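You operate a simulated robot arm through the tools that you are given. There is no shell and no other tool. Be economical: measure what you need, move in short steps, check, and stop when the job is done.

The job below is to be done with a simulated two-armed robot. You get a single attempt, and the scene is never put back.

JOB
On the top of the mixing bench, fold the blue cloth in half, so that its two short edges meet.

Only the result counts: the job must be done as asked and must still hold three seconds after the hand-in. Knocking over, shifting, dropping, spilling or breaking anything else fails it. Flat cloth is picked up by pressing the open fingertips on it (5 to 10 N) and closing them slowly along it; thin cloth reads only 2 to 8 mm in the jaws.

ROBOT AND FRAMES
Two 7-joint arms with two-finger parallel grippers on one trunk, on a base that drives. Base frame: it is fixed to the floor where the robot stands at the start and does not move with it; the origin is under the middle of the robot, x ahead of it, y to its left, z up; the surface under the hand at the start is at about z = 780. Lengths are in mm, angles in rad, forces in N, time in s.
The left shoulder is at the start at [70, 163, 1045], the right one opposite. With the tool pointing down near the work surface each hand reaches from about 400 to 880 mm from the robot's upright axis, wherever it stands, measured 20 degrees to its own side. Places, roughly: top of the mixing bench [500, 200, 800]. Payload 3.43 kg a hand.
The TCP of each hand is the grasp point between the finger pads, 34 mm short of the fingertips. In the tool frame z runs along the fingers and y along their closing line. Largest opening 128 mm; finger width 24, thickness 12; the body of the gripper, 48 by 130 mm, starts 96 mm behind the TCP.
Orientation is told as [roll, pitch, yaw] about the base's x, y, z axes, in that order, counted from this pose: with the fingers straight down and closing along the base's y, the tool's x points along the base's -x, its y along +y and its z along -z.

CONTROLS
- The arms move only by the tool arm_command. It takes "left_targets", "right_targets" or both (then of equal length, played together; a hand with none holds still); each is one flat list of numbers, 7 for each row, row after row: the shift along the tool's x, y, z in mm, then the turn, a rotation vector about the tool's x, y, z in degrees, then the closure in counts, from 0 (fully open) to 255 (shut). In form: [dx, dy, dz, rx, ry, rz, jaw, dx, dy, dz, rx, ry, rz, jaw, ...]. A call has 1 to 10 rows; each row shifts and turns the commanded pose from where the row before left it, along the tool's axes as they then stand. Rows are played at 5 a second. More than 50 mm and 0.15 rad between two rows, or a gripper value outside its range, and nothing of the call is played. Where a pose cannot be reached the arm comes as near as it can. A force on the tool above 40 N (or 10 N above the force at the start of the call, whichever is more), or a blocked arm, ends the call early, and 0.2 s more pass. The fingers move at their own pace (about 153 mm/s each) and stop on an object; they squeeze with about 35 N. The grip force told is the motor's: it shows also when the fingers shut on nothing. Time passes only in rows, and 0.2 s behind the last, so rows that do not move let the fingers close. The reply holds the time, the measured pose of the TCP, the force on the tool along the base axes, the opening and the grip force, in the units named above and with some noise, with the torque about the TCP (base axes, N m) and any sound that the robot's microphone picked up, and new pictures: "views" is both (left out), scene, wrist or none (wrist: the cameras of the hands that moved).
- Cameras (640 x 400 px; columns grow to the right, rows downward): "scene" is now at [127.2, 32.8, 1286.9]; the picture's right is [0.35, -0.94, -0.00], its down [-0.57, -0.21, -0.79] and it looks along [0.74, 0.28, -0.61] (base axes); focal length 214 px, centre (320, 200). "left" rides on the left gripper at [76, 11, -160] in its tool frame; the picture's right is [-0.15, 0.99, 0.00], its down [-0.88, -0.13, -0.46] and it looks along [-0.45, -0.07, 0.89] (tool axes); focal length 234 px, centre (320, 200). "right" rides on the right gripper at [76, -11, -160] in its tool frame; the picture's right is [0.15, 0.99, 0.00], its down [-0.88, 0.13, -0.46] and it looks along [-0.45, 0.07, 0.89] (tool axes); focal length 234 px, centre (320, 200). There is no depth. A picture from a camera that has moved, and an enlarged one, comes with that camera's place and axes in the base frame and with its lens. The place of the scene camera against the robot may be out by one fixed shift of up to 25 mm in any direction.
- move_column(by): slides the trunk up (or, below 0, down) by that many mm; the arms and the scene camera ride with it, the base frame stays. It gives what a move gives, with no picture.
- drive_base(legs): drives the robot by 1 to 6 legs, each [ahead, left, turn to the left] in mm, mm and rad, along the robot's own axes; the way and the turn of a leg run together, so that a leg with both is an arc; at most 1500 mm and 3.142 rad a leg. The arms and the cameras ride along, it lands a little off, and it stops where it bumps. It gives what a move gives, and a new picture of the scene camera.
- turn_head(pan, tilt): turns the head with the scene camera to pan (to the left, within 1.501 rad either way) and tilt (down, from -0.506 to 1.204), counted from straight ahead of the robot. It gives what a move gives, and a new picture of the scene camera.
- zoom(camera, box): a new picture of the part [left, top, right, bottom] of that camera's present view, enlarged. No time passes.
- hand_in(): hands the job in; it is judged then, once.

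Work in short steps. Places have to be worked out from the pictures, the camera data and where the tool is seen: move nearer, look again, correct. Check each grasp and each placing, and mend what went wrong. You have 120 turns and 260 pictures in all, those below and enlarged ones among them. Open the grippers and draw the arms clear of the work before you hand the job in, unless the task says otherwise; then end with one line.

The tools are called as name(argument=value, ...) on one line, values as JSON. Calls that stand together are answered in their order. arm_command: Moves the arms, as the interface text tells. Its arguments: {"type":"object","properties":{"left_targets":{"type":"array","items":{"type":"number"}},"right_targets":{"type":"array","items":{"type":"number"}},"views":{"type":"string","enum":["both","scene","wrist","none"]}},"required":[]} The other tools are called the same way: move_column (by) slides the trunk up or down; drive_base (legs) drives the base; turn_head (pan, tilt) turns the head that bears the scene camera; zoom (camera, box) takes an enlarged picture of a part of a camera's view; hand_in () hands the job in.

At the start:

```text
clock: 0.0
left_ee_pos: [558.0, 324.1, 1020.7]
left_tcp_rot: [0.0, -0.002, 0.002]
left_contact_force: [-0.3, -0.6, -0.3]
left_torque: [0.01, 0.01, -0.02]
left_grip_width: 127.8
left_gripper_force: 0.0
right_ee_pos: [585.4, -139.5, 1030.5]
right_tcp_rot: [0.001, -0.001, 0.0]
right_contact_force: [0.1, 0.6, 1.1]
right_torque: [-0.01, 0.03, 0.0]
right_grip_width: 128.0
right_gripper_force: 0.0
trunk travel left (down, up): [-525.0, 415.0]
robot x, y, heading: [-0.7, 0.8, -0.0]
head pan, tilt: [0.356, 0.658]
```

scene: 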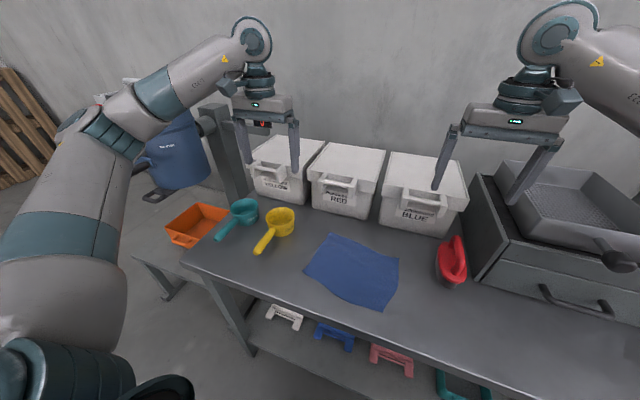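
right: 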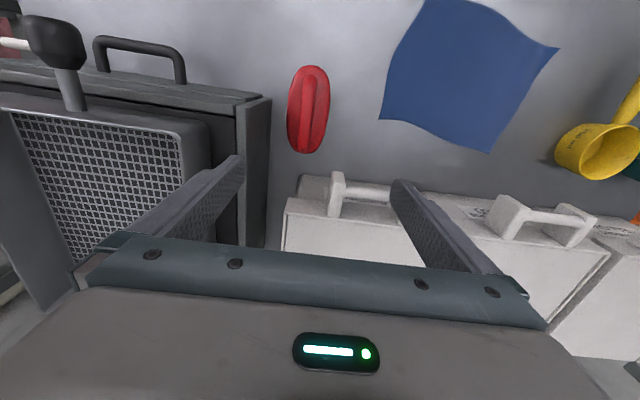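
left: 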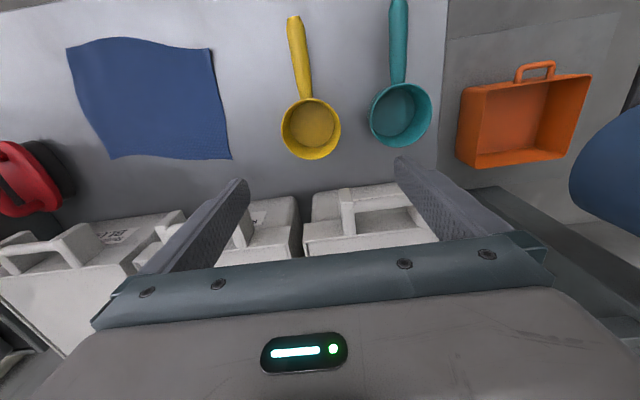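

The cloth measures about 210 × 168 mm. Its short edges face left (y≈170) and right (y≈-35). I'll back the base up 100 mm so both hands can reach comfortably, then look closer.

drive_base(legs=[[-100, 0, 0]])

zoom(camera="left", box=[0, 0, 320, 200])

zoom(camera="right", box=[320, 0, 640, 200])

```text
clock: 1.1
left_ee_pos: [454.9, 324.4, 1020.2]
left_tcp_rot: [0.002, -0.002, 0.005]
left_contact_force: [0.1, -0.7, -0.3]
left_torque: [0.0, -0.04, -0.02]
left_grip_width: 128.0
left_gripper_force: 0.1
right_ee_pos: [484.2, -138.3, 1030.6]
right_tcp_rot: [0.001, 0.0, 0.003]
right_contact_force: [0.3, -0.1, -0.1]
right_torque: [0.04, 0.0, 0.01]
right_grip_width: 127.7
right_gripper_force: 0.0
trunk travel left (down, up): [-525.0, 415.0]
robot x, y, heading: [-101.6, -1.9, 0.006]
head pan, tilt: [0.356, 0.658]
camera scene: at [25.6, 33.0, 1287.0], right [0.35, -0.94, 0.0], down [-0.57, -0.21, -0.79], along [0.74, 0.28, -0.61], focal length 214 px, centre (320, 200)
```

scene: 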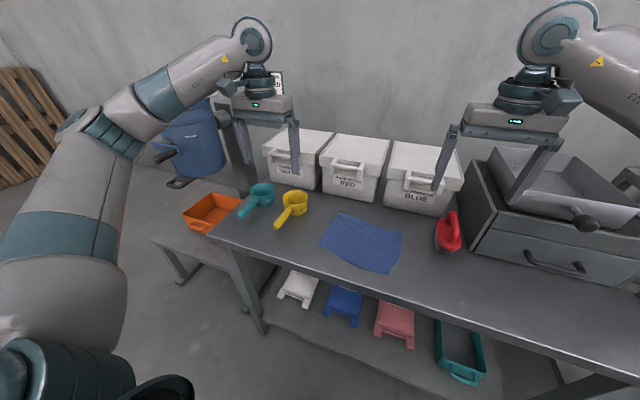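

```text
2.00 times, centred on (160, 100) of left
camera zoom: at [379.6, 336.5, 1181.2], right [0.14, 0.99, 0.0], down [0.88, -0.13, 0.46], along [0.45, -0.07, -0.89], focal length 468 px, centre (640, 400)
```

zoom: 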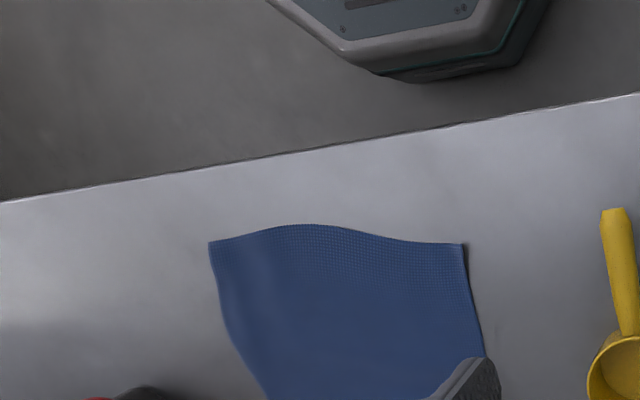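

```text
2.00 times, centred on (480, 100) of right
camera zoom: at [408.3, -148.7, 1190.1], right [-0.15, 0.99, 0.0], down [0.88, 0.13, 0.46], along [0.45, 0.07, -0.89], focal length 468 px, centre (0, 400)
```

zoom: 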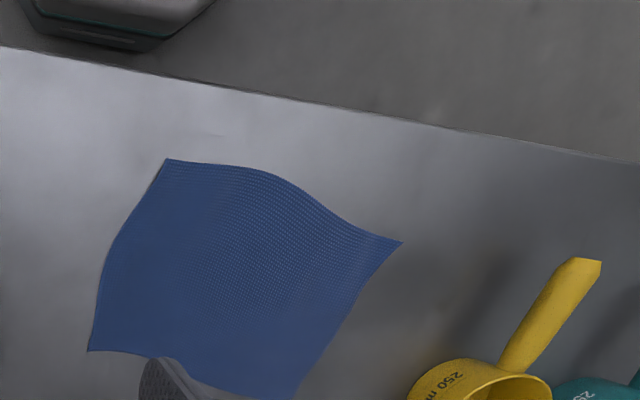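

Combining both wrist views puts the corners at NL (416,187), FL (575,163), NR (388,-22) and FR (551,-45). I'll take the two left corners with both hands, closing along the corner diagonals so the hands stay apart. First I'll hover the left hand above NL.

arm_command(left_targets=[7.4, -28, 30, 0, 0, 0, 175, 7.4, -28, 30, 0, 0, 0, 175, 7.4, -28, 30, 0, 0, 0, 175, 7.4, -28, 30, 0, 0, 0, 175, 7.4, -28, 30, 0, 0, 0, 175, 0, 0, 0, 0, 0, -8.5, 175, 0, 0, 0, 0, 0, -8.5, 175, 0, 0, 0, 0, 0, -8.5, 175, 0, 0, 0, 0, 0, -8.5, 175, 0, 0, 0, 0, 0, 0, 175], views="both")

```text
clock: 3.4
left_ee_pos: [419.1, 185.9, 871.3]
left_tcp_rot: [-0.001, -0.001, 0.599]
left_contact_force: [-0.2, 0.2, 0.2]
left_torque: [0.0, -0.03, 0.0]
left_grip_width: 40.2
left_gripper_force: 0.1
right_ee_pos: [485.2, -137.6, 1030.8]
right_tcp_rot: [-0.001, -0.001, 0.003]
right_contact_force: [0.7, 0.5, 0.5]
right_torque: [0.0, 0.06, -0.02]
right_grip_width: 128.0
right_gripper_force: 0.0
trunk travel left (down, up): [-525.0, 415.0]
robot x, y, heading: [-101.5, -1.3, 0.003]
head pan, tilt: [0.356, 0.658]
camera scene: at [26.3, 33.0, 1286.9], right [0.35, -0.94, 0.0], down [-0.57, -0.21, -0.79], along [0.74, 0.28, -0.61], focal length 214 px, centre (320, 200)
camera left: at [351.1, 152.1, 1030.5], right [-0.44, 0.9, 0.0], down [0.8, 0.39, 0.46], along [0.41, 0.2, -0.89], focal length 234 px, centre (320, 200)
```

scene: 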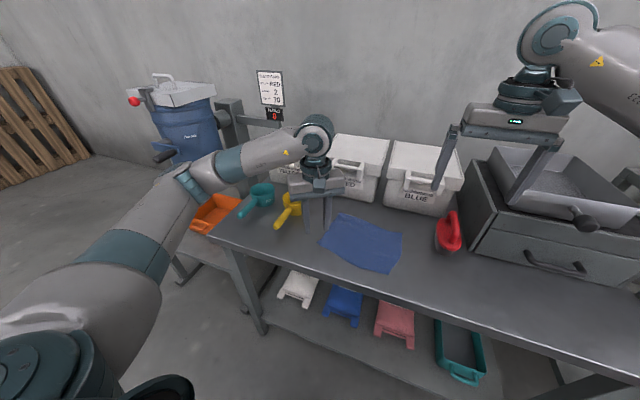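
left: 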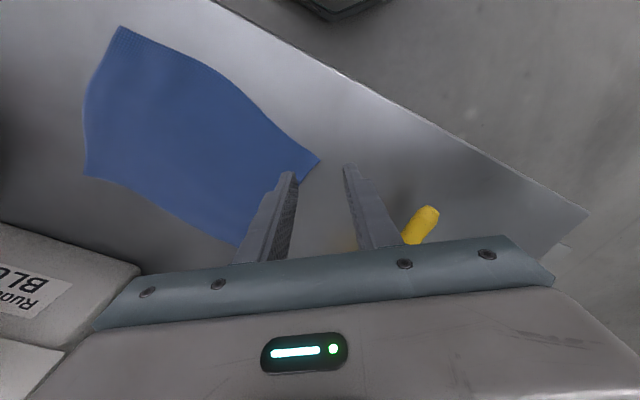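

The left hand is right over the NL corner, measured at (421,185). Now the right hand turns and travels toward FL, x first so it stays clear of the left hand.

arm_command(right_targets=[0, 0, 0, 0, 0, 8.4, 175, 0, 0, 0, 0, 0, 8.4, 175, 0, 0, 0, 0, 0, 8.4, 175, 0, 0, 0, 0, 0, 8.4, 175, 0, 0, 0, 0, 0, 8.4, 175, -23, 40.9, 10, 0, 0, 0, 175, -23, 40.9, 10, 0, 0, 0, 175, 25.4, 28.2, 20, 0, 0, 0, 175, 25.4, 28.2, 20, 0, 0, 0, 175, 25.4, 28.2, 20, 0, 0, 0, 175], views="both")

```text
clock: 5.5
left_ee_pos: [419.9, 186.3, 869.9]
left_tcp_rot: [0.0, 0.002, 0.598]
left_contact_force: [0.3, -0.3, 0.3]
left_torque: [-0.03, 0.0, -0.03]
left_grip_width: 40.3
left_gripper_force: 0.0
right_ee_pos: [573.6, 10.0, 947.9]
right_tcp_rot: [-0.003, -0.001, -0.73]
right_contact_force: [0.5, -0.2, 0.1]
right_torque: [-0.04, 0.01, 0.01]
right_grip_width: 40.5
right_gripper_force: 0.0
trunk travel left (down, up): [-525.0, 415.0]
robot x, y, heading: [-101.1, -2.0, 0.005]
head pan, tilt: [0.356, 0.658]
camera scene: at [26.5, 34.5, 1286.9], right [0.35, -0.94, 0.0], down [-0.57, -0.22, -0.79], along [0.74, 0.28, -0.61], focal length 214 px, centre (320, 200)
camera right: at [509.6, 52.0, 1107.8], right [0.55, 0.83, 0.0], down [0.74, -0.49, 0.46], along [0.38, -0.25, -0.89], focal length 234 px, centre (320, 200)
```

scene: 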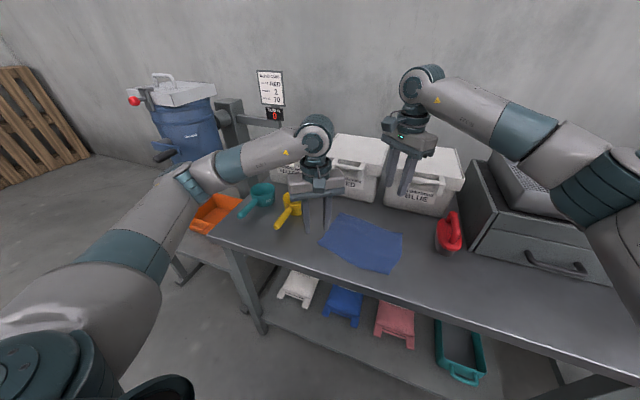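
right: 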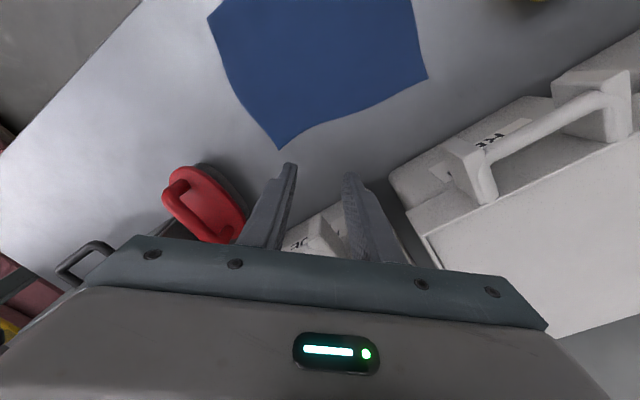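

FL reads about (579,163). I'll bring the right hand over it at hover height and nudge the left hand inward along its diagonal.

arm_command(right_targets=[24.4, 28.1, 19.5, 0, 0, 0, 175, 24.4, 28.1, 19.5, 0, 0, 0, 175, 24.4, 28.1, 19.5, 0, 0, 0, 175, 24.4, 28.1, 19.5, 0, 0, 0, 175, 0, 0, 0, 0, 0, 0, 175], left_targets=[0, -3, 0, 0, 0, 0, 175, 0, -4, 0, 0, 0, 0, 175, 0, 0, 0, 0, 0, 0, 175, 0, 0, 0, 0, 0, 0, 175, 0, 0, 0, 0, 0, 0, 175], views="both")

```text
clock: 6.8
left_ee_pos: [423.0, 180.2, 871.2]
left_tcp_rot: [0.0, 0.002, 0.598]
left_contact_force: [-0.4, 0.4, 0.2]
left_torque: [0.07, -0.01, 0.0]
left_grip_width: 39.9
left_gripper_force: 0.1
right_ee_pos: [573.2, 156.0, 872.0]
right_tcp_rot: [0.0, 0.0, -0.73]
right_contact_force: [0.0, -0.3, 0.9]
right_torque: [0.01, 0.02, 0.0]
right_grip_width: 40.1
right_gripper_force: 0.2
trunk travel left (down, up): [-525.0, 415.0]
robot x, y, heading: [-100.0, -3.7, 0.006]
head pan, tilt: [0.356, 0.658]
camera scene: at [26.4, 31.9, 1287.0], right [0.35, -0.94, 0.0], down [-0.57, -0.21, -0.79], along [0.74, 0.28, -0.61], focal length 214 px, centre (320, 200)
camera right: at [508.6, 198.2, 1031.0], right [0.55, 0.83, 0.0], down [0.74, -0.49, 0.46], along [0.38, -0.25, -0.89], focal length 234 px, centre (320, 200)
camera left: at [355.0, 146.6, 1031.1], right [-0.44, 0.9, 0.0], down [0.8, 0.39, 0.46], along [0.41, 0.2, -0.89], focal length 234 px, centre (320, 200)
```

scene: 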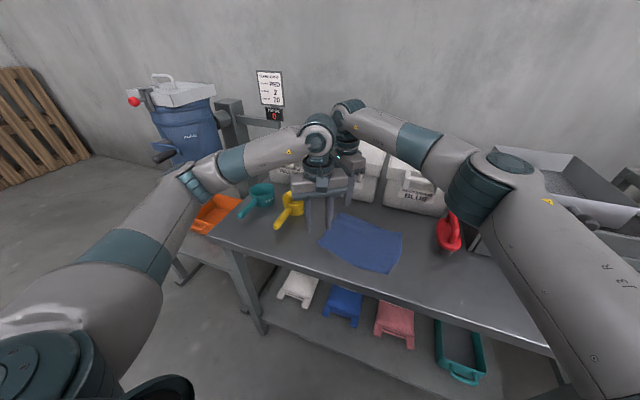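
right: 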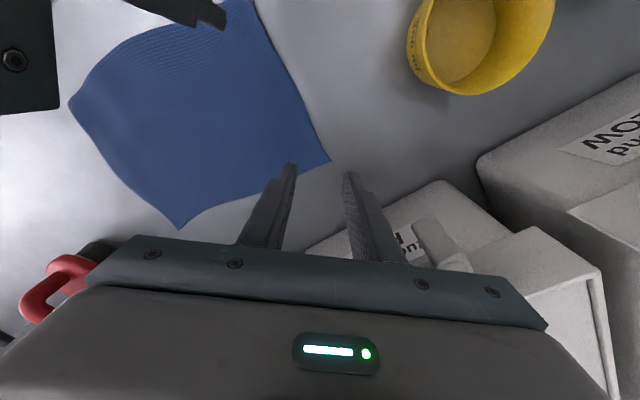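
left: 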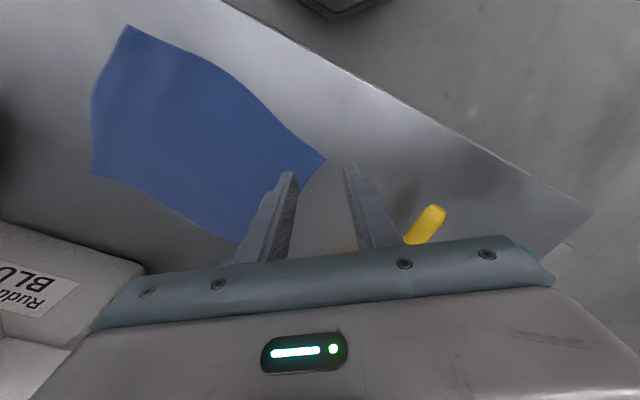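

Both hands are centred on their corners, so I'll shift the right hand 5 mm outward. Then I'll lower both to about 10 mm above the table.

arm_command(right_targets=[1, 5, 14, 0, 0, 0, 175, 0, 0, 14, 0, 0, 0, 175, 0, 0, 14, 0, 0, 0, 175, 0, 0, 0, 0, 0, 0, 175], left_targets=[-2, 0, 14, 0, 0, 0, 175, 0, 0, 14, 0, 0, 0, 175, 0, 0, 14, 0, 0, 0, 175, 0, 0, 0, 0, 0, 0, 175], views="wrist")

```text
clock: 7.5
left_ee_pos: [422.2, 181.9, 836.0]
left_tcp_rot: [0.0, -0.002, 0.597]
left_contact_force: [0.2, -0.2, -0.2]
left_torque: [0.01, 0.02, 0.0]
left_grip_width: 40.0
left_gripper_force: 0.1
right_ee_pos: [577.4, 160.8, 844.5]
right_tcp_rot: [0.017, -0.005, -0.727]
right_contact_force: [-5.9, -0.1, 16.1]
right_torque: [0.24, -1.31, 0.05]
right_grip_width: 40.3
right_gripper_force: 0.1
trunk travel left (down, up): [-525.0, 415.0]
robot x, y, heading: [-103.2, -4.3, 0.001]
head pan, tilt: [0.356, 0.658]
stopped in row 3 (right hand): the force on the tool passed its limit at 48 N (the readings are from after the stop); the commanded pose is now the measured one
camera right: at [511.2, 202.2, 1004.3], right [0.55, 0.84, 0.02], down [0.74, -0.49, 0.46], along [0.4, -0.24, -0.89], focal length 234 px, centre (320, 200)
camera left: at [353.9, 148.5, 994.6], right [-0.44, 0.9, 0.0], down [0.8, 0.39, 0.46], along [0.41, 0.2, -0.89], focal length 234 px, centre (320, 200)
```

right: 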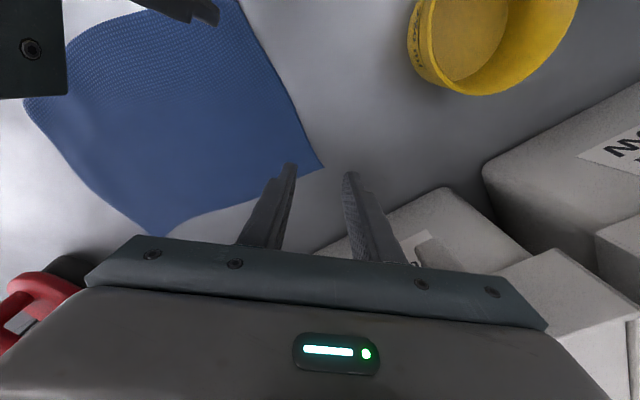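
left: 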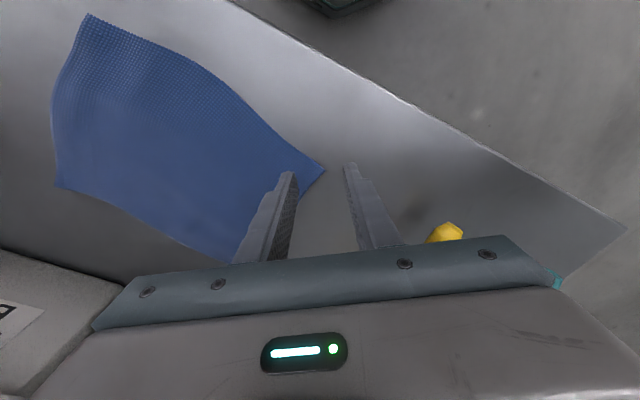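

The right gripper body touched a box handle at z≈940, closer than I judged. I'll raise it, turn it to yaw ≈ -18° so its body stays clear of the handle, and check the boxes.

arm_command(right_targets=[0, 0, -15, 0, 0, 0, 175, 0, 0, -15, 0, 0, 0, 175, 0, 0, 0, 0, 0, -7.9, 175, 0, 0, 0, 0, 0, -7.9, 175, 0, 0, 0, 0, 0, -7.9, 175, 0, 0, 0, 0, 0, 0, 175], views="both")

zoom(camera="scene", box=[240, 90, 480, 240])

```text
clock: 8.9
left_ee_pos: [422.9, 183.9, 833.8]
left_tcp_rot: [0.001, 0.003, 0.598]
left_contact_force: [-0.8, 0.5, 0.7]
left_torque: [0.0, 0.01, -0.04]
left_grip_width: 40.3
left_gripper_force: 0.0
right_ee_pos: [578.4, 160.6, 870.5]
right_tcp_rot: [0.01, -0.009, -0.316]
right_contact_force: [0.5, 0.2, 0.9]
right_torque: [0.02, 0.0, -0.02]
right_grip_width: 40.4
right_gripper_force: 0.0
trunk travel left (down, up): [-525.0, 415.0]
robot x, y, heading: [-102.8, 2.2, 0.001]
head pan, tilt: [0.356, 0.658]
camera scene: at [26.4, 33.2, 1287.0], right [0.35, -0.94, 0.0], down [-0.57, -0.21, -0.79], along [0.74, 0.28, -0.61], focal length 214 px, centre (320, 200)
camera right: at [501.6, 173.2, 1030.3], right [0.17, 0.99, 0.01], down [0.87, -0.15, 0.46], along [0.46, -0.07, -0.89], focal length 234 px, centre (320, 200)
```

scene: 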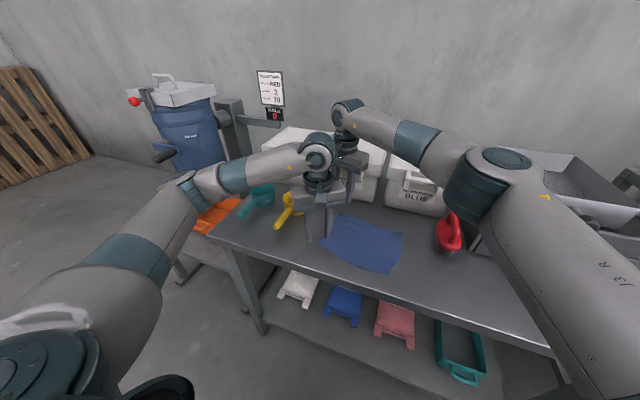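
right: 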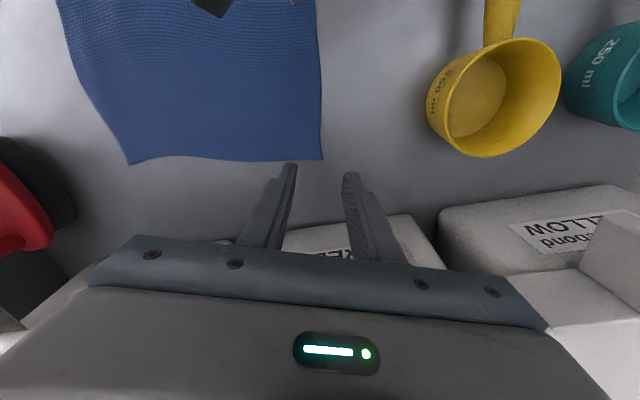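

```text
2.67 times, centred on (360, 165) of scene
camera zoom: at [26.4, 33.2, 1287.0], right [0.35, -0.94, 0.0], down [-0.57, -0.21, -0.79], along [0.74, 0.28, -0.61], focal length 572 px, centre (213, 293)
```

zoom: 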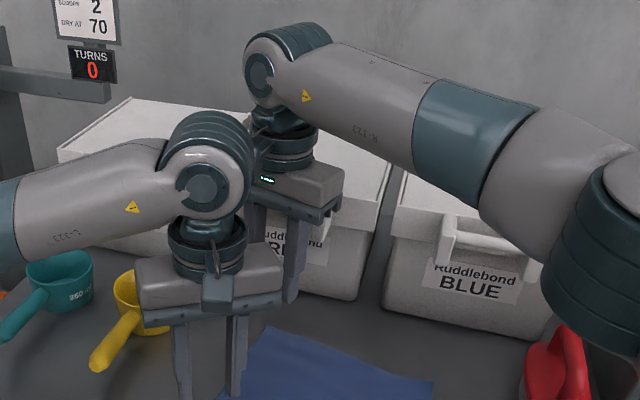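

The handle front is near x≈605 and z≈935, so the right hand must grip FL with yaw ~0 and about 18 mm in from the corner. To make room for that, the left hand will grasp and lift its corner first. I'm lowering the left hand in small steps to find contact.

arm_command(left_targets=[0, 0, 8, 0, 0, 0, 175, 0, 0, 4, 0, 0, 0, 175, 0, 0, 0, 0, 0, 0, 175], views="wrist")

```text
clock: 9.7
left_ee_pos: [425.1, 183.5, 822.5]
left_tcp_rot: [0.001, 0.001, 0.599]
left_contact_force: [-0.8, 0.9, -0.5]
left_torque: [-0.03, -0.01, 0.03]
left_grip_width: 40.2
left_gripper_force: 0.1
right_ee_pos: [579.0, 160.8, 871.5]
right_tcp_rot: [0.009, -0.007, -0.316]
right_contact_force: [0.3, 0.1, 0.5]
right_torque: [0.01, -0.03, 0.01]
right_grip_width: 40.3
right_gripper_force: 0.0
trunk travel left (down, up): [-525.0, 415.0]
robot x, y, heading: [-100.7, -0.3, 0.004]
head pan, tilt: [0.356, 0.658]
camera left: at [356.0, 149.5, 981.5], right [-0.44, 0.9, 0.0], down [0.8, 0.39, 0.45], along [0.41, 0.2, -0.89], focal length 234 px, centre (320, 200)
```

left: 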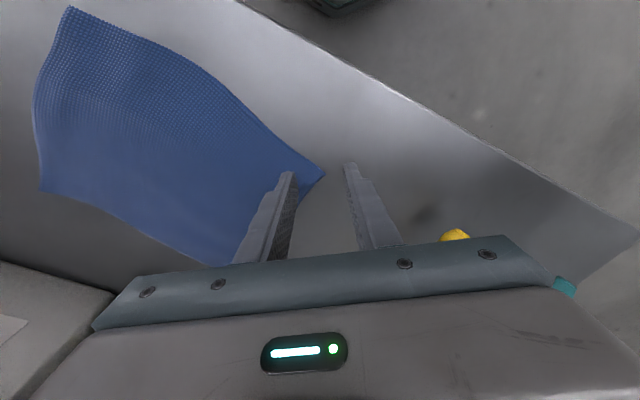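

The corner sits between the fingertips, which are at z≈788 with no contact yet. I'll go down in 3 mm steps.

arm_command(left_targets=[0, 0, 3, 0, 0, 0, 175, 0, 0, 0, 0, 0, 0, 175, 0, 0, 3, 0, 0, 0, 175, 0, 0, 0, 0, 0, 0, 175], views="none")

```text
clock: 10.7
left_ee_pos: [425.1, 183.6, 816.0]
left_tcp_rot: [0.0, 0.002, 0.599]
left_contact_force: [-0.1, -0.2, 1.1]
left_torque: [-0.01, 0.04, -0.01]
left_grip_width: 40.0
left_gripper_force: 0.1
right_ee_pos: [579.9, 161.3, 870.1]
right_tcp_rot: [0.012, -0.009, -0.316]
right_contact_force: [-0.4, 0.1, 0.9]
right_torque: [-0.02, -0.01, 0.01]
right_grip_width: 40.2
right_gripper_force: 0.0
trunk travel left (down, up): [-525.0, 415.0]
robot x, y, heading: [-97.9, -1.1, -0.002]
head pan, tilt: [0.356, 0.658]
```

There's barely any contact force at tip z≈782, so I'll go a bit further.

arm_command(left_targets=[0, 0, 2, 0, 0, 0, 175, 0, 0, 0, 0, 0, 0, 175, 0, 0, 1, 0, 0, 0, 175, 0, 0, 0, 0, 0, 0, 175], views="none")

```text
clock: 11.7
left_ee_pos: [423.5, 181.8, 815.3]
left_tcp_rot: [-0.004, -0.001, 0.598]
left_contact_force: [2.8, 3.5, 23.5]
left_torque: [-0.34, -0.46, 0.1]
left_grip_width: 39.6
left_gripper_force: 0.1
right_ee_pos: [577.1, 161.4, 872.2]
right_tcp_rot: [0.011, -0.011, -0.316]
right_contact_force: [-0.2, -0.7, -1.2]
right_torque: [0.0, -0.01, -0.02]
right_grip_width: 40.3
right_gripper_force: 0.0
trunk travel left (down, up): [-525.0, 415.0]
robot x, y, heading: [-103.8, -7.3, 0.004]
head pan, tilt: [0.356, 0.658]
```

That gives 23 N, which is too much. I'll back off about 1.4 mm to get 5–10 N.

arm_command(left_targets=[0, 0, -1.4, 0, 0, 0, 175, 0, 0, 0, 0, 0, 0, 175], views="none")

```text
clock: 12.3
left_ee_pos: [422.5, 183.7, 815.3]
left_tcp_rot: [0.0, 0.001, 0.6]
left_contact_force: [2.6, 1.6, 16.6]
left_torque: [-0.25, -0.38, 0.06]
left_grip_width: 40.2
left_gripper_force: 0.0
right_ee_pos: [578.2, 160.8, 871.9]
right_tcp_rot: [0.01, -0.01, -0.316]
right_contact_force: [-0.2, 0.2, 0.5]
right_torque: [0.01, -0.02, 0.03]
right_grip_width: 40.4
right_gripper_force: 0.1
trunk travel left (down, up): [-525.0, 415.0]
robot x, y, heading: [-97.9, 2.3, 0.0]
head pan, tilt: [0.356, 0.658]
```

It now reads 16.6 N, so stiffness is about 5 N/mm. I'll back off 1.7 mm more and close slowly along the cloth.

arm_command(left_targets=[0, 0, -1.7, 0, 0, 0, 175, 0, 0, 0, 0, 0, 0, 185, 0, 0, 0, 0, 0, 0, 195, 0, 0, 0, 0, 0, 0, 205, 0, 0, 0, 0, 0, 0, 215, 0, 0, 0, 0, 0, 0, 225, 0, 0, 0, 0, 0, 0, 235, 0, 0, 0, 0, 0, 0, 245, 0, 0, 0, 0, 0, 0, 255, 0, 0, 0, 0, 0, 0, 255], views="wrist")

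zoom(camera="left", box=[160, 60, 480, 260])

```text
clock: 14.5
left_ee_pos: [423.5, 183.4, 817.2]
left_tcp_rot: [0.0, 0.002, 0.599]
left_contact_force: [-0.3, -0.4, -0.1]
left_torque: [0.0, 0.02, 0.02]
left_grip_width: 1.7
left_gripper_force: 35.0
right_ee_pos: [578.4, 160.9, 870.9]
right_tcp_rot: [0.009, -0.007, -0.315]
right_contact_force: [0.3, -0.5, 0.5]
right_torque: [0.01, 0.01, 0.02]
right_grip_width: 40.2
right_gripper_force: 0.1
trunk travel left (down, up): [-525.0, 415.0]
robot x, y, heading: [-95.4, 1.0, 0.003]
head pan, tilt: [0.356, 0.658]
camera left: at [355.5, 149.6, 976.0], right [-0.44, 0.9, 0.0], down [0.8, 0.39, 0.45], along [0.41, 0.2, -0.89], focal length 234 px, centre (320, 200)
```

left: 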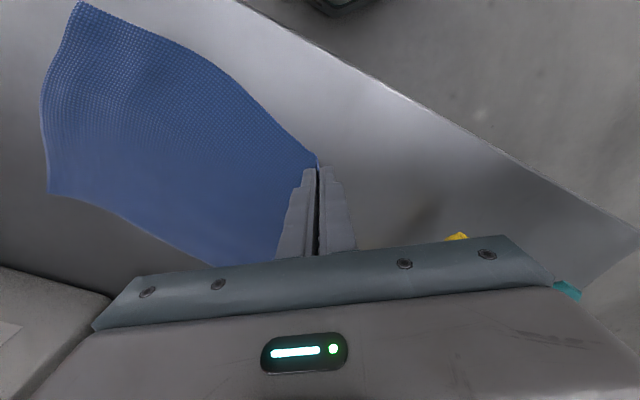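

```text
2.00 times, centred on (320, 160) of left
camera zoom: at [355.5, 149.6, 976.0], right [-0.44, 0.9, 0.0], down [0.8, 0.39, 0.45], along [0.41, 0.2, -0.89], focal length 468 px, centre (320, 280)
```

zoom: 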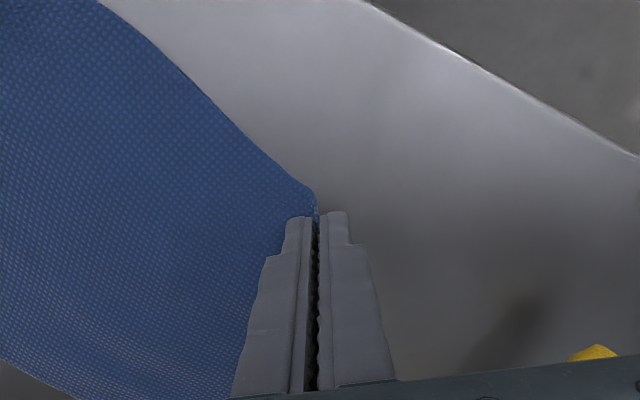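

Width reads 1.7 mm and the corner appears curled up at the tips. I'll lift 30 mm to check the grip.

arm_command(left_targets=[0, 0, -10, 0, 0, 0, 255, 0, 0, -10, 0, 0, 0, 255, 0, 0, -10, 0, 0, 0, 255, 0, 0, 0, 0, 0, 0, 255], views="wrist")

```text
clock: 15.5
left_ee_pos: [423.8, 182.7, 846.3]
left_tcp_rot: [0.001, 0.002, 0.599]
left_contact_force: [0.0, 0.0, 0.6]
left_torque: [-0.01, -0.01, 0.03]
left_grip_width: 1.7
left_gripper_force: 34.4
right_ee_pos: [579.2, 161.3, 872.3]
right_tcp_rot: [0.011, -0.009, -0.316]
right_contact_force: [-0.8, -0.4, 0.1]
right_torque: [0.02, 0.04, 0.01]
right_grip_width: 40.1
right_gripper_force: 0.1
trunk travel left (down, up): [-525.0, 415.0]
robot x, y, heading: [-104.3, -3.4, -0.005]
head pan, tilt: [0.356, 0.658]
camera left: at [355.9, 149.4, 1006.1], right [-0.44, 0.9, 0.0], down [0.8, 0.39, 0.45], along [0.41, 0.2, -0.89], focal length 234 px, centre (320, 200)
```

left: 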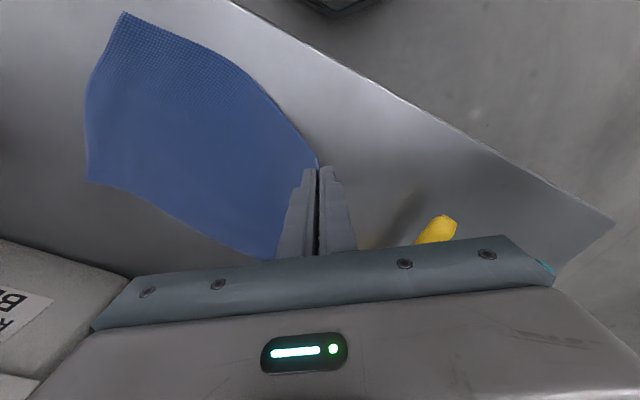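

The corner stays at the tips, so the grip holds. I'll carry it along the fold arc to mid-way, which also clears room for the right hand.

arm_command(left_targets=[14.9, -16.5, -12.5, 0, 0, 0, 255, 14.9, -16.5, -12.5, 0, 0, 0, 255, 14.9, -16.5, -12.5, 0, 0, 0, 255, 14.9, -16.5, -12.5, 0, 0, 0, 255, 0, 0, 0, 0, 0, 0, 255], views="both")

zoom(camera="right", box=[0, 0, 400, 250])

```text
clock: 16.7
left_ee_pos: [413.5, 94.8, 896.8]
left_tcp_rot: [0.001, 0.002, 0.597]
left_contact_force: [0.2, 0.7, -0.3]
left_torque: [0.03, 0.02, 0.0]
left_grip_width: 1.4
left_gripper_force: 35.0
right_ee_pos: [578.0, 162.0, 871.1]
right_tcp_rot: [0.008, -0.01, -0.317]
right_contact_force: [0.7, -0.2, -0.1]
right_torque: [-0.03, 0.0, 0.01]
right_grip_width: 40.2
right_gripper_force: 0.0
trunk travel left (down, up): [-525.0, 415.0]
robot x, y, heading: [-100.0, 1.5, 0.007]
head pan, tilt: [0.356, 0.658]
camera scene: at [26.6, 33.9, 1286.9], right [0.35, -0.94, 0.0], down [-0.57, -0.22, -0.79], along [0.74, 0.28, -0.61], focal length 214 px, centre (320, 200)
camera left: at [346.1, 61.3, 1057.2], right [-0.44, 0.9, 0.0], down [0.8, 0.39, 0.45], along [0.41, 0.2, -0.89], focal length 234 px, centre (320, 200)
```

scene: 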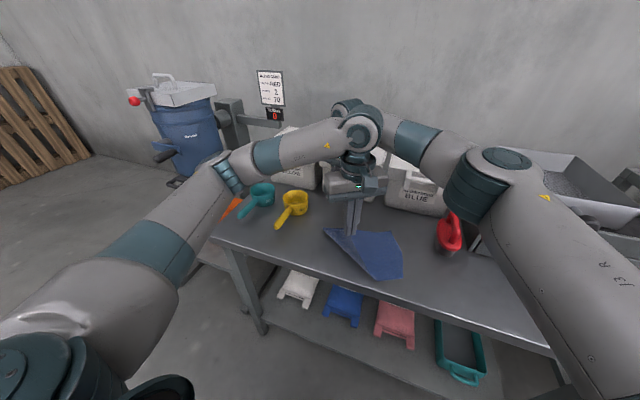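
left: 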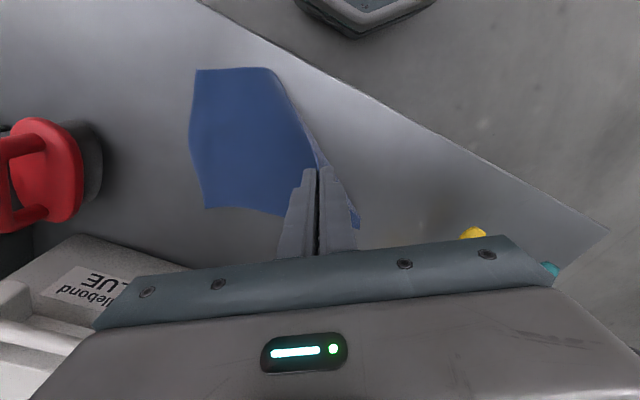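

```text
1.60 times, centred on (200, 125) of right
camera zoom: at [501.8, 174.0, 1030.0], right [0.17, 0.99, 0.01], down [0.87, -0.15, 0.46], along [0.46, -0.07, -0.89], focal length 375 px, centre (512, 320)
```

zoom: 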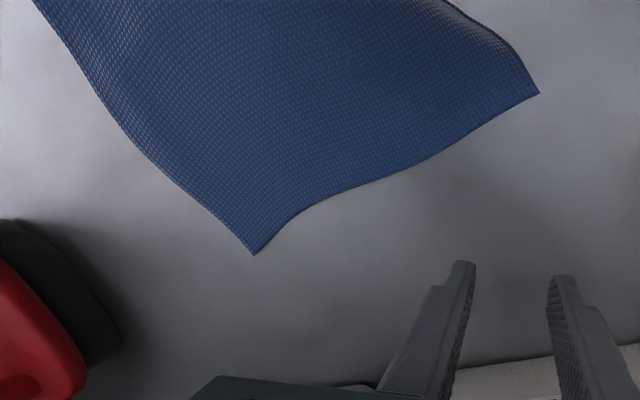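

The corner grip works, but the stiff cloth swung round. FL is now near (490,193), well away from the boxes, and the current right-hand yaw suits its diagonal. I'll bring the right hand over it.

arm_command(right_targets=[31.1, -1.4, 6.7, 0, 0, 0, 175, 31.1, -1.4, 6.7, 0, 0, 0, 175, 31.1, -1.4, 6.7, 0, 0, 0, 175, 0, 0, 0, 0, 0, 0, 175], views="both")

```text
clock: 17.7
left_ee_pos: [403.1, 91.1, 894.8]
left_tcp_rot: [0.001, -0.004, 0.56]
left_contact_force: [-0.3, 0.1, 0.5]
left_torque: [-0.04, -0.01, 0.01]
left_grip_width: 1.7
left_gripper_force: 35.5
right_ee_pos: [502.0, 175.1, 854.6]
right_tcp_rot: [0.014, -0.007, -0.352]
right_contact_force: [-0.4, -0.7, -0.7]
right_torque: [-0.01, -0.01, 0.0]
right_grip_width: 40.0
right_gripper_force: 0.0
trunk travel left (down, up): [-525.0, 415.0]
robot x, y, heading: [-99.3, 2.3, 0.003]
head pan, tilt: [0.356, 0.658]
camera scene: at [26.7, 33.6, 1286.9], right [0.35, -0.94, 0.0], down [-0.57, -0.22, -0.79], along [0.74, 0.28, -0.61], focal length 214 px, centre (320, 200)
camera right: at [426.3, 189.2, 1013.0], right [0.21, 0.98, 0.01], down [0.87, -0.19, 0.46], along [0.46, -0.08, -0.89], focal length 234 px, centre (320, 200)
```

scene: 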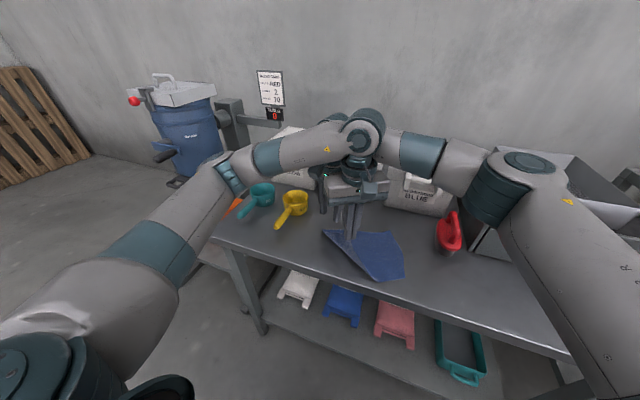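
right: 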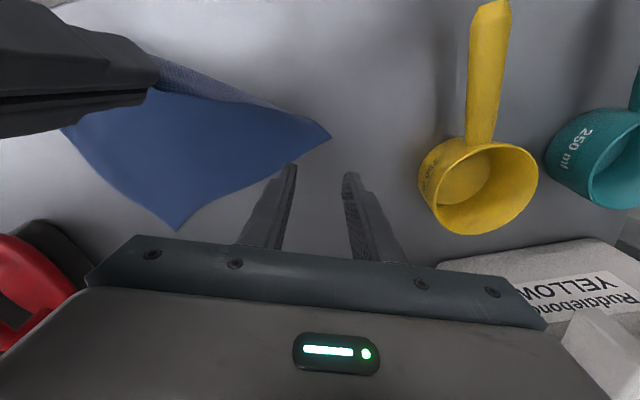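

The arms touched at the wrists: the left was nudged to (403,91), and the right stopped short. I'll retreat the right hand, then use the left hand to unfold the cloth and pull it squarely toward the robot, so both corners can be held with about 140 mm x separation.

arm_command(right_targets=[-31.1, 1.4, -6.7, 0, 0, 0, 175, -31.1, 1.4, -6.7, 0, 0, 0, 175, -31.1, 1.4, -6.7, 0, 0, 0, 175, 0, 0, 0, 0, 0, 0, 175], views="none")

```text
clock: 18.7
left_ee_pos: [414.1, 94.1, 896.7]
left_tcp_rot: [0.0, -0.001, 0.6]
left_contact_force: [0.0, -0.3, 0.5]
left_torque: [-0.02, 0.01, 0.01]
left_grip_width: 1.8
left_gripper_force: 34.9
right_ee_pos: [575.6, 159.9, 874.1]
right_tcp_rot: [0.007, -0.01, -0.315]
right_contact_force: [0.9, -0.3, 0.0]
right_torque: [0.02, -0.04, 0.03]
right_grip_width: 40.3
right_gripper_force: 0.0
trunk travel left (down, up): [-525.0, 415.0]
robot x, y, heading: [-99.8, 2.2, 0.008]
head pan, tilt: [0.356, 0.658]
```

Both arms are back where they were. I'm unfolding now by moving the left hand back out to about (400,188), low.

arm_command(left_targets=[-10.5, 21.6, 8, 0, 0, 0, 255, -10.5, 21.6, 12, 0, 0, 0, 255, -10.5, 21.6, 18, 0, 0, 0, 255, -10.5, 21.6, 22, 0, 0, 0, 255, 0, 0, 0, 0, 0, 0, 255], views="both")

zoom(camera="right", box=[0, 0, 640, 400])

```text
clock: 19.9
left_ee_pos: [398.0, 188.4, 836.9]
left_tcp_rot: [-0.001, 0.0, 0.598]
left_contact_force: [0.3, 0.9, -0.1]
left_torque: [-0.02, 0.03, -0.01]
left_grip_width: 2.0
left_gripper_force: 35.2
right_ee_pos: [576.0, 159.6, 873.6]
right_tcp_rot: [0.011, -0.009, -0.318]
right_contact_force: [1.0, 0.6, 0.5]
right_torque: [0.01, 0.01, 0.0]
right_grip_width: 40.1
right_gripper_force: 0.0
trunk travel left (down, up): [-525.0, 415.0]
robot x, y, heading: [-99.3, 0.8, 0.004]
head pan, tilt: [0.356, 0.658]
camera scene: at [26.6, 32.5, 1287.0], right [0.35, -0.94, 0.0], down [-0.57, -0.21, -0.79], along [0.74, 0.28, -0.61], focal length 214 px, centre (320, 200)
camera left: at [330.4, 155.4, 997.1], right [-0.44, 0.9, 0.0], down [0.8, 0.39, 0.45], along [0.41, 0.2, -0.89], focal length 234 px, centre (320, 200)
```

scene: 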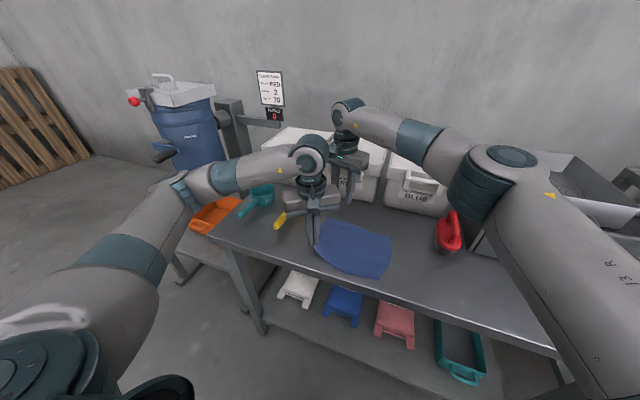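
left: 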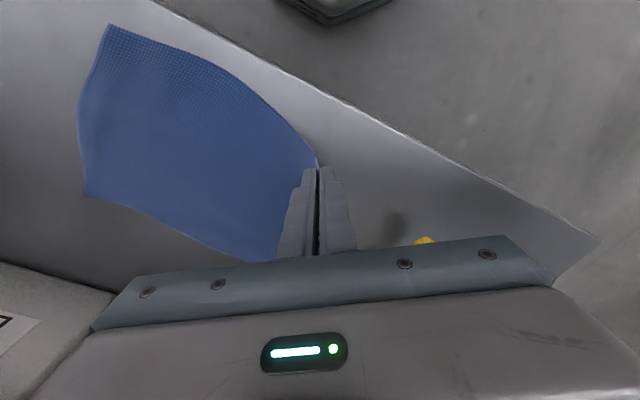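

```text
1.00 times, centred on (320, 200) of right (not enlarged: the box is as wide or as high as the picture)
camera zoom: at [498.2, 171.4, 1032.6], right [0.17, 0.99, 0.01], down [0.87, -0.15, 0.46], along [0.46, -0.07, -0.89], focal length 234 px, centre (320, 200)
```

zoom: 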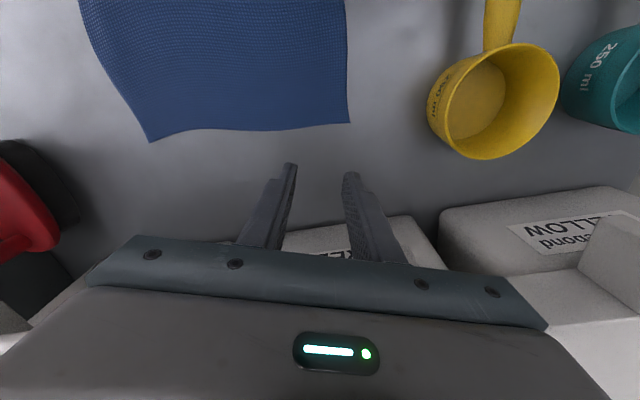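

The cloth lies flat again, with FL at (545,197), FR (528,-13) and NR (367,-2). FL is now clear of the box handles and 140 mm from the left hand, so I'll bring the right hand over it.

arm_command(right_targets=[23.2, 8.2, 8, 0, 0, 0, 175, 23.2, 8.2, 8, 0, 0, 0, 175, 0, 0, 8, 0, 0, 6, 175, 0, 0, 0, 0, 0, 0, 175], left_targets=[0, 0, 6, 0, 0, 0, 255, 0, 0, 6, 0, 0, 0, 255, 0, 0, 0, 0, 0, 0, 255, 0, 0, 0, 0, 0, 0, 255], views="wrist")

```text
clock: 20.9
left_ee_pos: [398.8, 190.2, 824.8]
left_tcp_rot: [0.0, 0.001, 0.598]
left_contact_force: [0.1, 0.6, -0.4]
left_torque: [0.04, -0.02, 0.01]
left_grip_width: 1.7
left_gripper_force: 35.2
right_ee_pos: [538.4, 192.2, 847.3]
right_tcp_rot: [0.011, -0.007, -0.423]
right_contact_force: [0.4, 0.5, 0.1]
right_torque: [-0.01, -0.01, -0.02]
right_grip_width: 40.3
right_gripper_force: 0.1
trunk travel left (down, up): [-525.0, 415.0]
robot x, y, heading: [-99.9, 0.3, 0.0]
head pan, tilt: [0.356, 0.658]
camera right: at [462.8, 213.0, 1007.5], right [0.27, 0.96, 0.01], down [0.85, -0.24, 0.46], along [0.45, -0.12, -0.89], focal length 234 px, centre (320, 200)
camera left: at [329.9, 156.7, 985.0], right [-0.44, 0.9, 0.0], down [0.8, 0.39, 0.45], along [0.41, 0.2, -0.89], focal length 234 px, centre (320, 200)
```

right: 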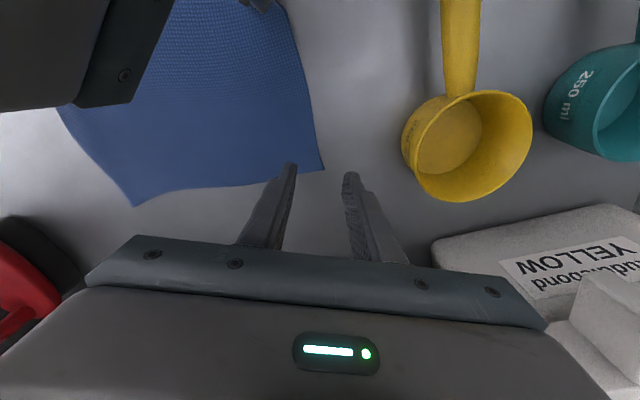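
left: 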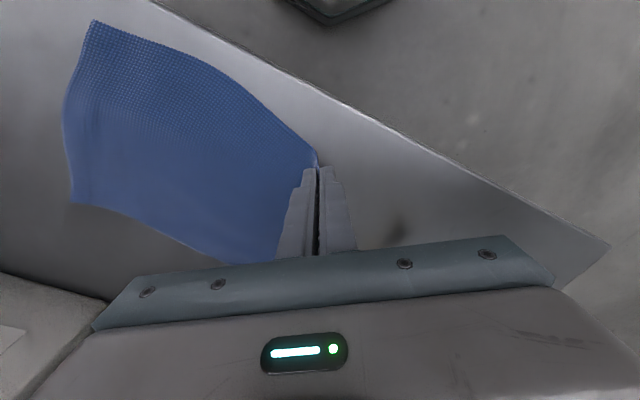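

The FL corner sits centred between the right fingertips, about 7 mm outward of the TCP. I'll lower it.

arm_command(right_targets=[-3, 0, 12, 0, 0, 0, 175, 0, 0, 12, 0, 0, 0, 175, 0, 0, 3, 0, 0, 0, 175, 0, 0, 0, 0, 0, 0, 175], views="none")

```text
clock: 21.9
left_ee_pos: [398.1, 190.4, 826.2]
left_tcp_rot: [-0.001, 0.001, 0.599]
left_contact_force: [-0.2, -0.3, -0.7]
left_torque: [0.03, 0.02, 0.03]
left_grip_width: 1.7
left_gripper_force: 35.0
right_ee_pos: [543.2, 189.8, 821.2]
right_tcp_rot: [0.012, -0.008, -0.42]
right_contact_force: [0.0, 0.2, -0.3]
right_torque: [0.03, 0.03, 0.02]
right_grip_width: 40.2
right_gripper_force: 0.1
trunk travel left (down, up): [-525.0, 415.0]
robot x, y, heading: [-101.3, 0.2, 0.006]
head pan, tilt: [0.356, 0.658]
```

There's no contact at 821. I'll continue in small steps.

arm_command(right_targets=[0, 0, 3, 0, 0, 0, 175, 0, 0, 2, 0, 0, 0, 175, 0, 0, 0, 0, 0, 0, 175], views="wrist")

```text
clock: 22.7
left_ee_pos: [398.0, 190.3, 826.4]
left_tcp_rot: [0.0, -0.001, 0.598]
left_contact_force: [-0.8, 0.1, 0.5]
left_torque: [-0.01, 0.02, 0.01]
left_grip_width: 1.6
left_gripper_force: 35.3
right_ee_pos: [543.8, 188.9, 815.5]
right_tcp_rot: [0.013, -0.009, -0.422]
right_contact_force: [0.6, 0.0, 5.2]
right_torque: [-0.17, 0.03, -0.02]
right_grip_width: 40.7
right_gripper_force: 0.3
trunk travel left (down, up): [-525.0, 415.0]
robot x, y, heading: [-105.0, 1.0, 0.007]
head pan, tilt: [0.356, 0.658]
camera right: at [468.0, 210.0, 974.8], right [0.27, 0.96, 0.01], down [0.85, -0.24, 0.46], along [0.45, -0.12, -0.89], focal length 234 px, centre (320, 200)
```

right: 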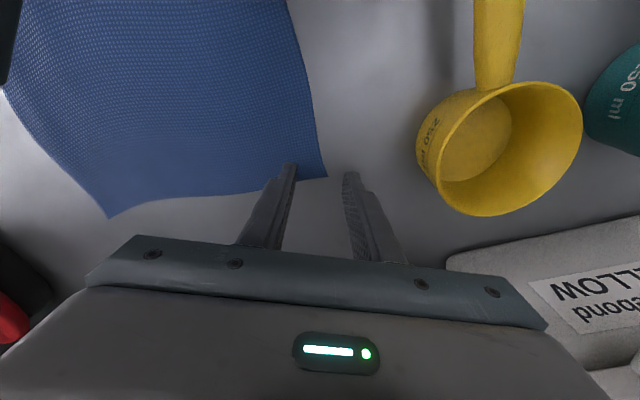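

Contact is 5 N with the corner between the tips. I'll press 0.8 mm more and close slowly.

arm_command(right_targets=[0, 0, 0.8, 0, 0, 0, 175, 0, 0, 0, 0, 0, 0, 185, 0, 0, 0, 0, 0, 0, 195, 0, 0, 0, 0, 0, 0, 205, 0, 0, 0, 0, 0, 0, 215, 0, 0, 0, 0, 0, 0, 225, 0, 0, 0, 0, 0, 0, 235, 0, 0, 0, 0, 0, 0, 245, 0, 0, 0, 0, 0, 0, 255, 0, 0, 0, 0, 0, 0, 255], views="wrist")

```text
clock: 24.9
left_ee_pos: [398.0, 190.5, 825.7]
left_tcp_rot: [0.0, -0.001, 0.598]
left_contact_force: [1.6, 0.6, 0.1]
left_torque: [0.04, -0.03, 0.0]
left_grip_width: 1.6
left_gripper_force: 34.9
right_ee_pos: [543.8, 189.5, 816.3]
right_tcp_rot: [0.013, -0.008, -0.42]
right_contact_force: [-2.5, -1.0, 11.1]
right_torque: [-0.12, 0.09, 0.0]
right_grip_width: 1.9
right_gripper_force: 34.8
trunk travel left (down, up): [-525.0, 415.0]
robot x, y, heading: [-102.5, 2.6, 0.005]
head pan, tilt: [0.356, 0.658]
camera right: at [466.8, 209.8, 974.5], right [0.27, 0.96, 0.01], down [0.85, -0.24, 0.46], along [0.45, -0.12, -0.89], focal length 234 px, centre (320, 200)
```

right: 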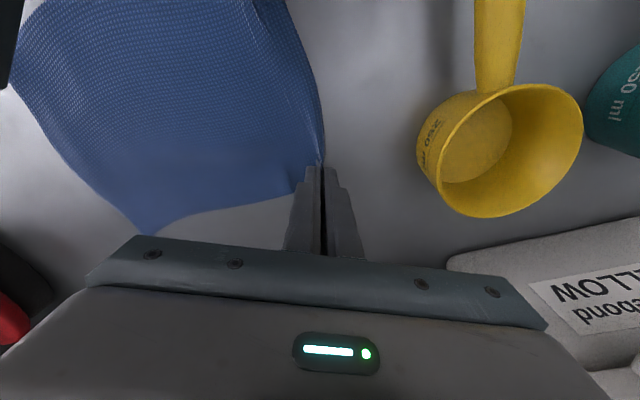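

The right grasp looks good, with 1.9 mm in the jaws. I'm lifting both hands to z≈846 to check.

arm_command(right_targets=[0, 0, -10, 0, 0, 0, 255, 0, 0, -10, 0, 0, 0, 255, 0, 0, -10, 0, 0, 0, 255, 0, 0, 0, 0, 0, 0, 255], left_targets=[0, 0, -7, 0, 0, 0, 255, 0, 0, -7, 0, 0, 0, 255, 0, 0, -7, 0, 0, 0, 255, 0, 0, 0, 0, 0, 0, 255], views="both")

zoom(camera="scene", box=[270, 150, 470, 300])

```text
clock: 25.9
left_ee_pos: [400.3, 188.8, 845.0]
left_tcp_rot: [0.001, 0.0, 0.599]
left_contact_force: [1.4, 0.1, 0.2]
left_torque: [-0.01, -0.01, 0.03]
left_grip_width: 1.8
left_gripper_force: 35.3
right_ee_pos: [543.5, 190.0, 844.1]
right_tcp_rot: [0.009, -0.008, -0.421]
right_contact_force: [0.0, 1.0, -0.2]
right_torque: [0.01, 0.02, -0.01]
right_grip_width: 2.0
right_gripper_force: 35.3
trunk travel left (down, up): [-525.0, 415.0]
robot x, y, heading: [-97.1, 0.4, 0.004]
head pan, tilt: [0.356, 0.658]
camera scene: at [26.5, 33.3, 1286.9], right [0.35, -0.94, 0.0], down [-0.57, -0.22, -0.79], along [0.74, 0.28, -0.61], focal length 214 px, centre (320, 200)
camera right: at [468.1, 210.0, 1003.1], right [0.27, 0.96, 0.01], down [0.85, -0.24, 0.46], along [0.45, -0.12, -0.89], focal length 234 px, centre (320, 200)
camera left: at [331.5, 155.9, 1004.5], right [-0.44, 0.9, 0.0], down [0.8, 0.39, 0.46], along [0.41, 0.2, -0.89], focal length 234 px, centre (320, 200)
```

scene: 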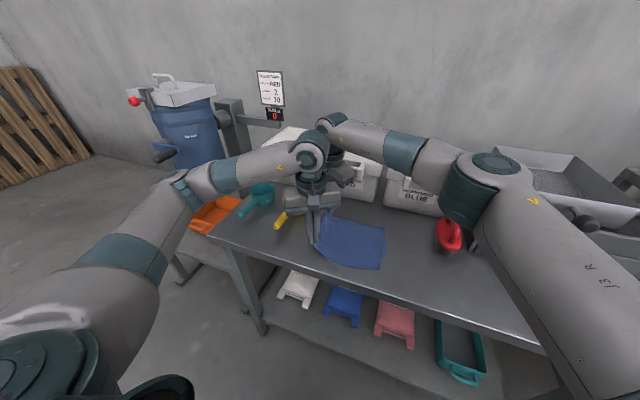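
right: 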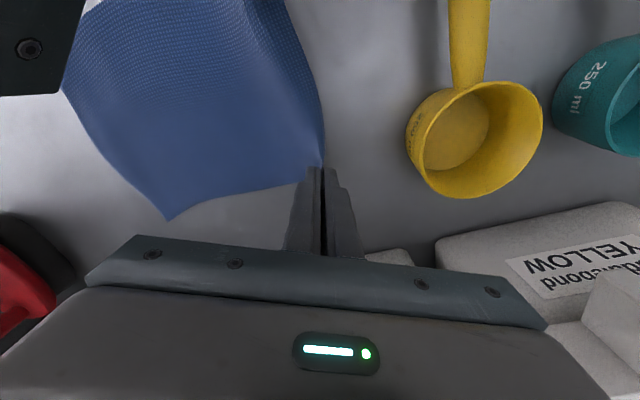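
left: 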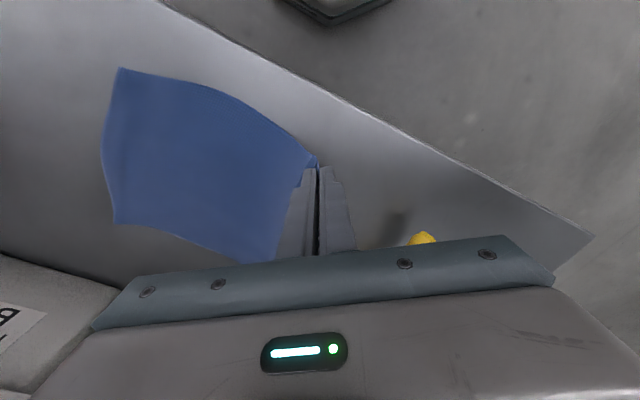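

```text
2.67 times, centred on (370, 225) of scene
camera zoom: at [26.5, 33.3, 1286.9], right [0.35, -0.94, 0.0], down [-0.57, -0.22, -0.79], along [0.74, 0.28, -0.61], focal length 572 px, centre (187, 133)
```

zoom: 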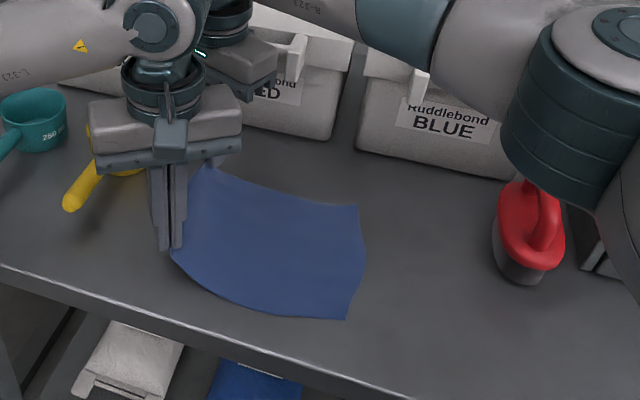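

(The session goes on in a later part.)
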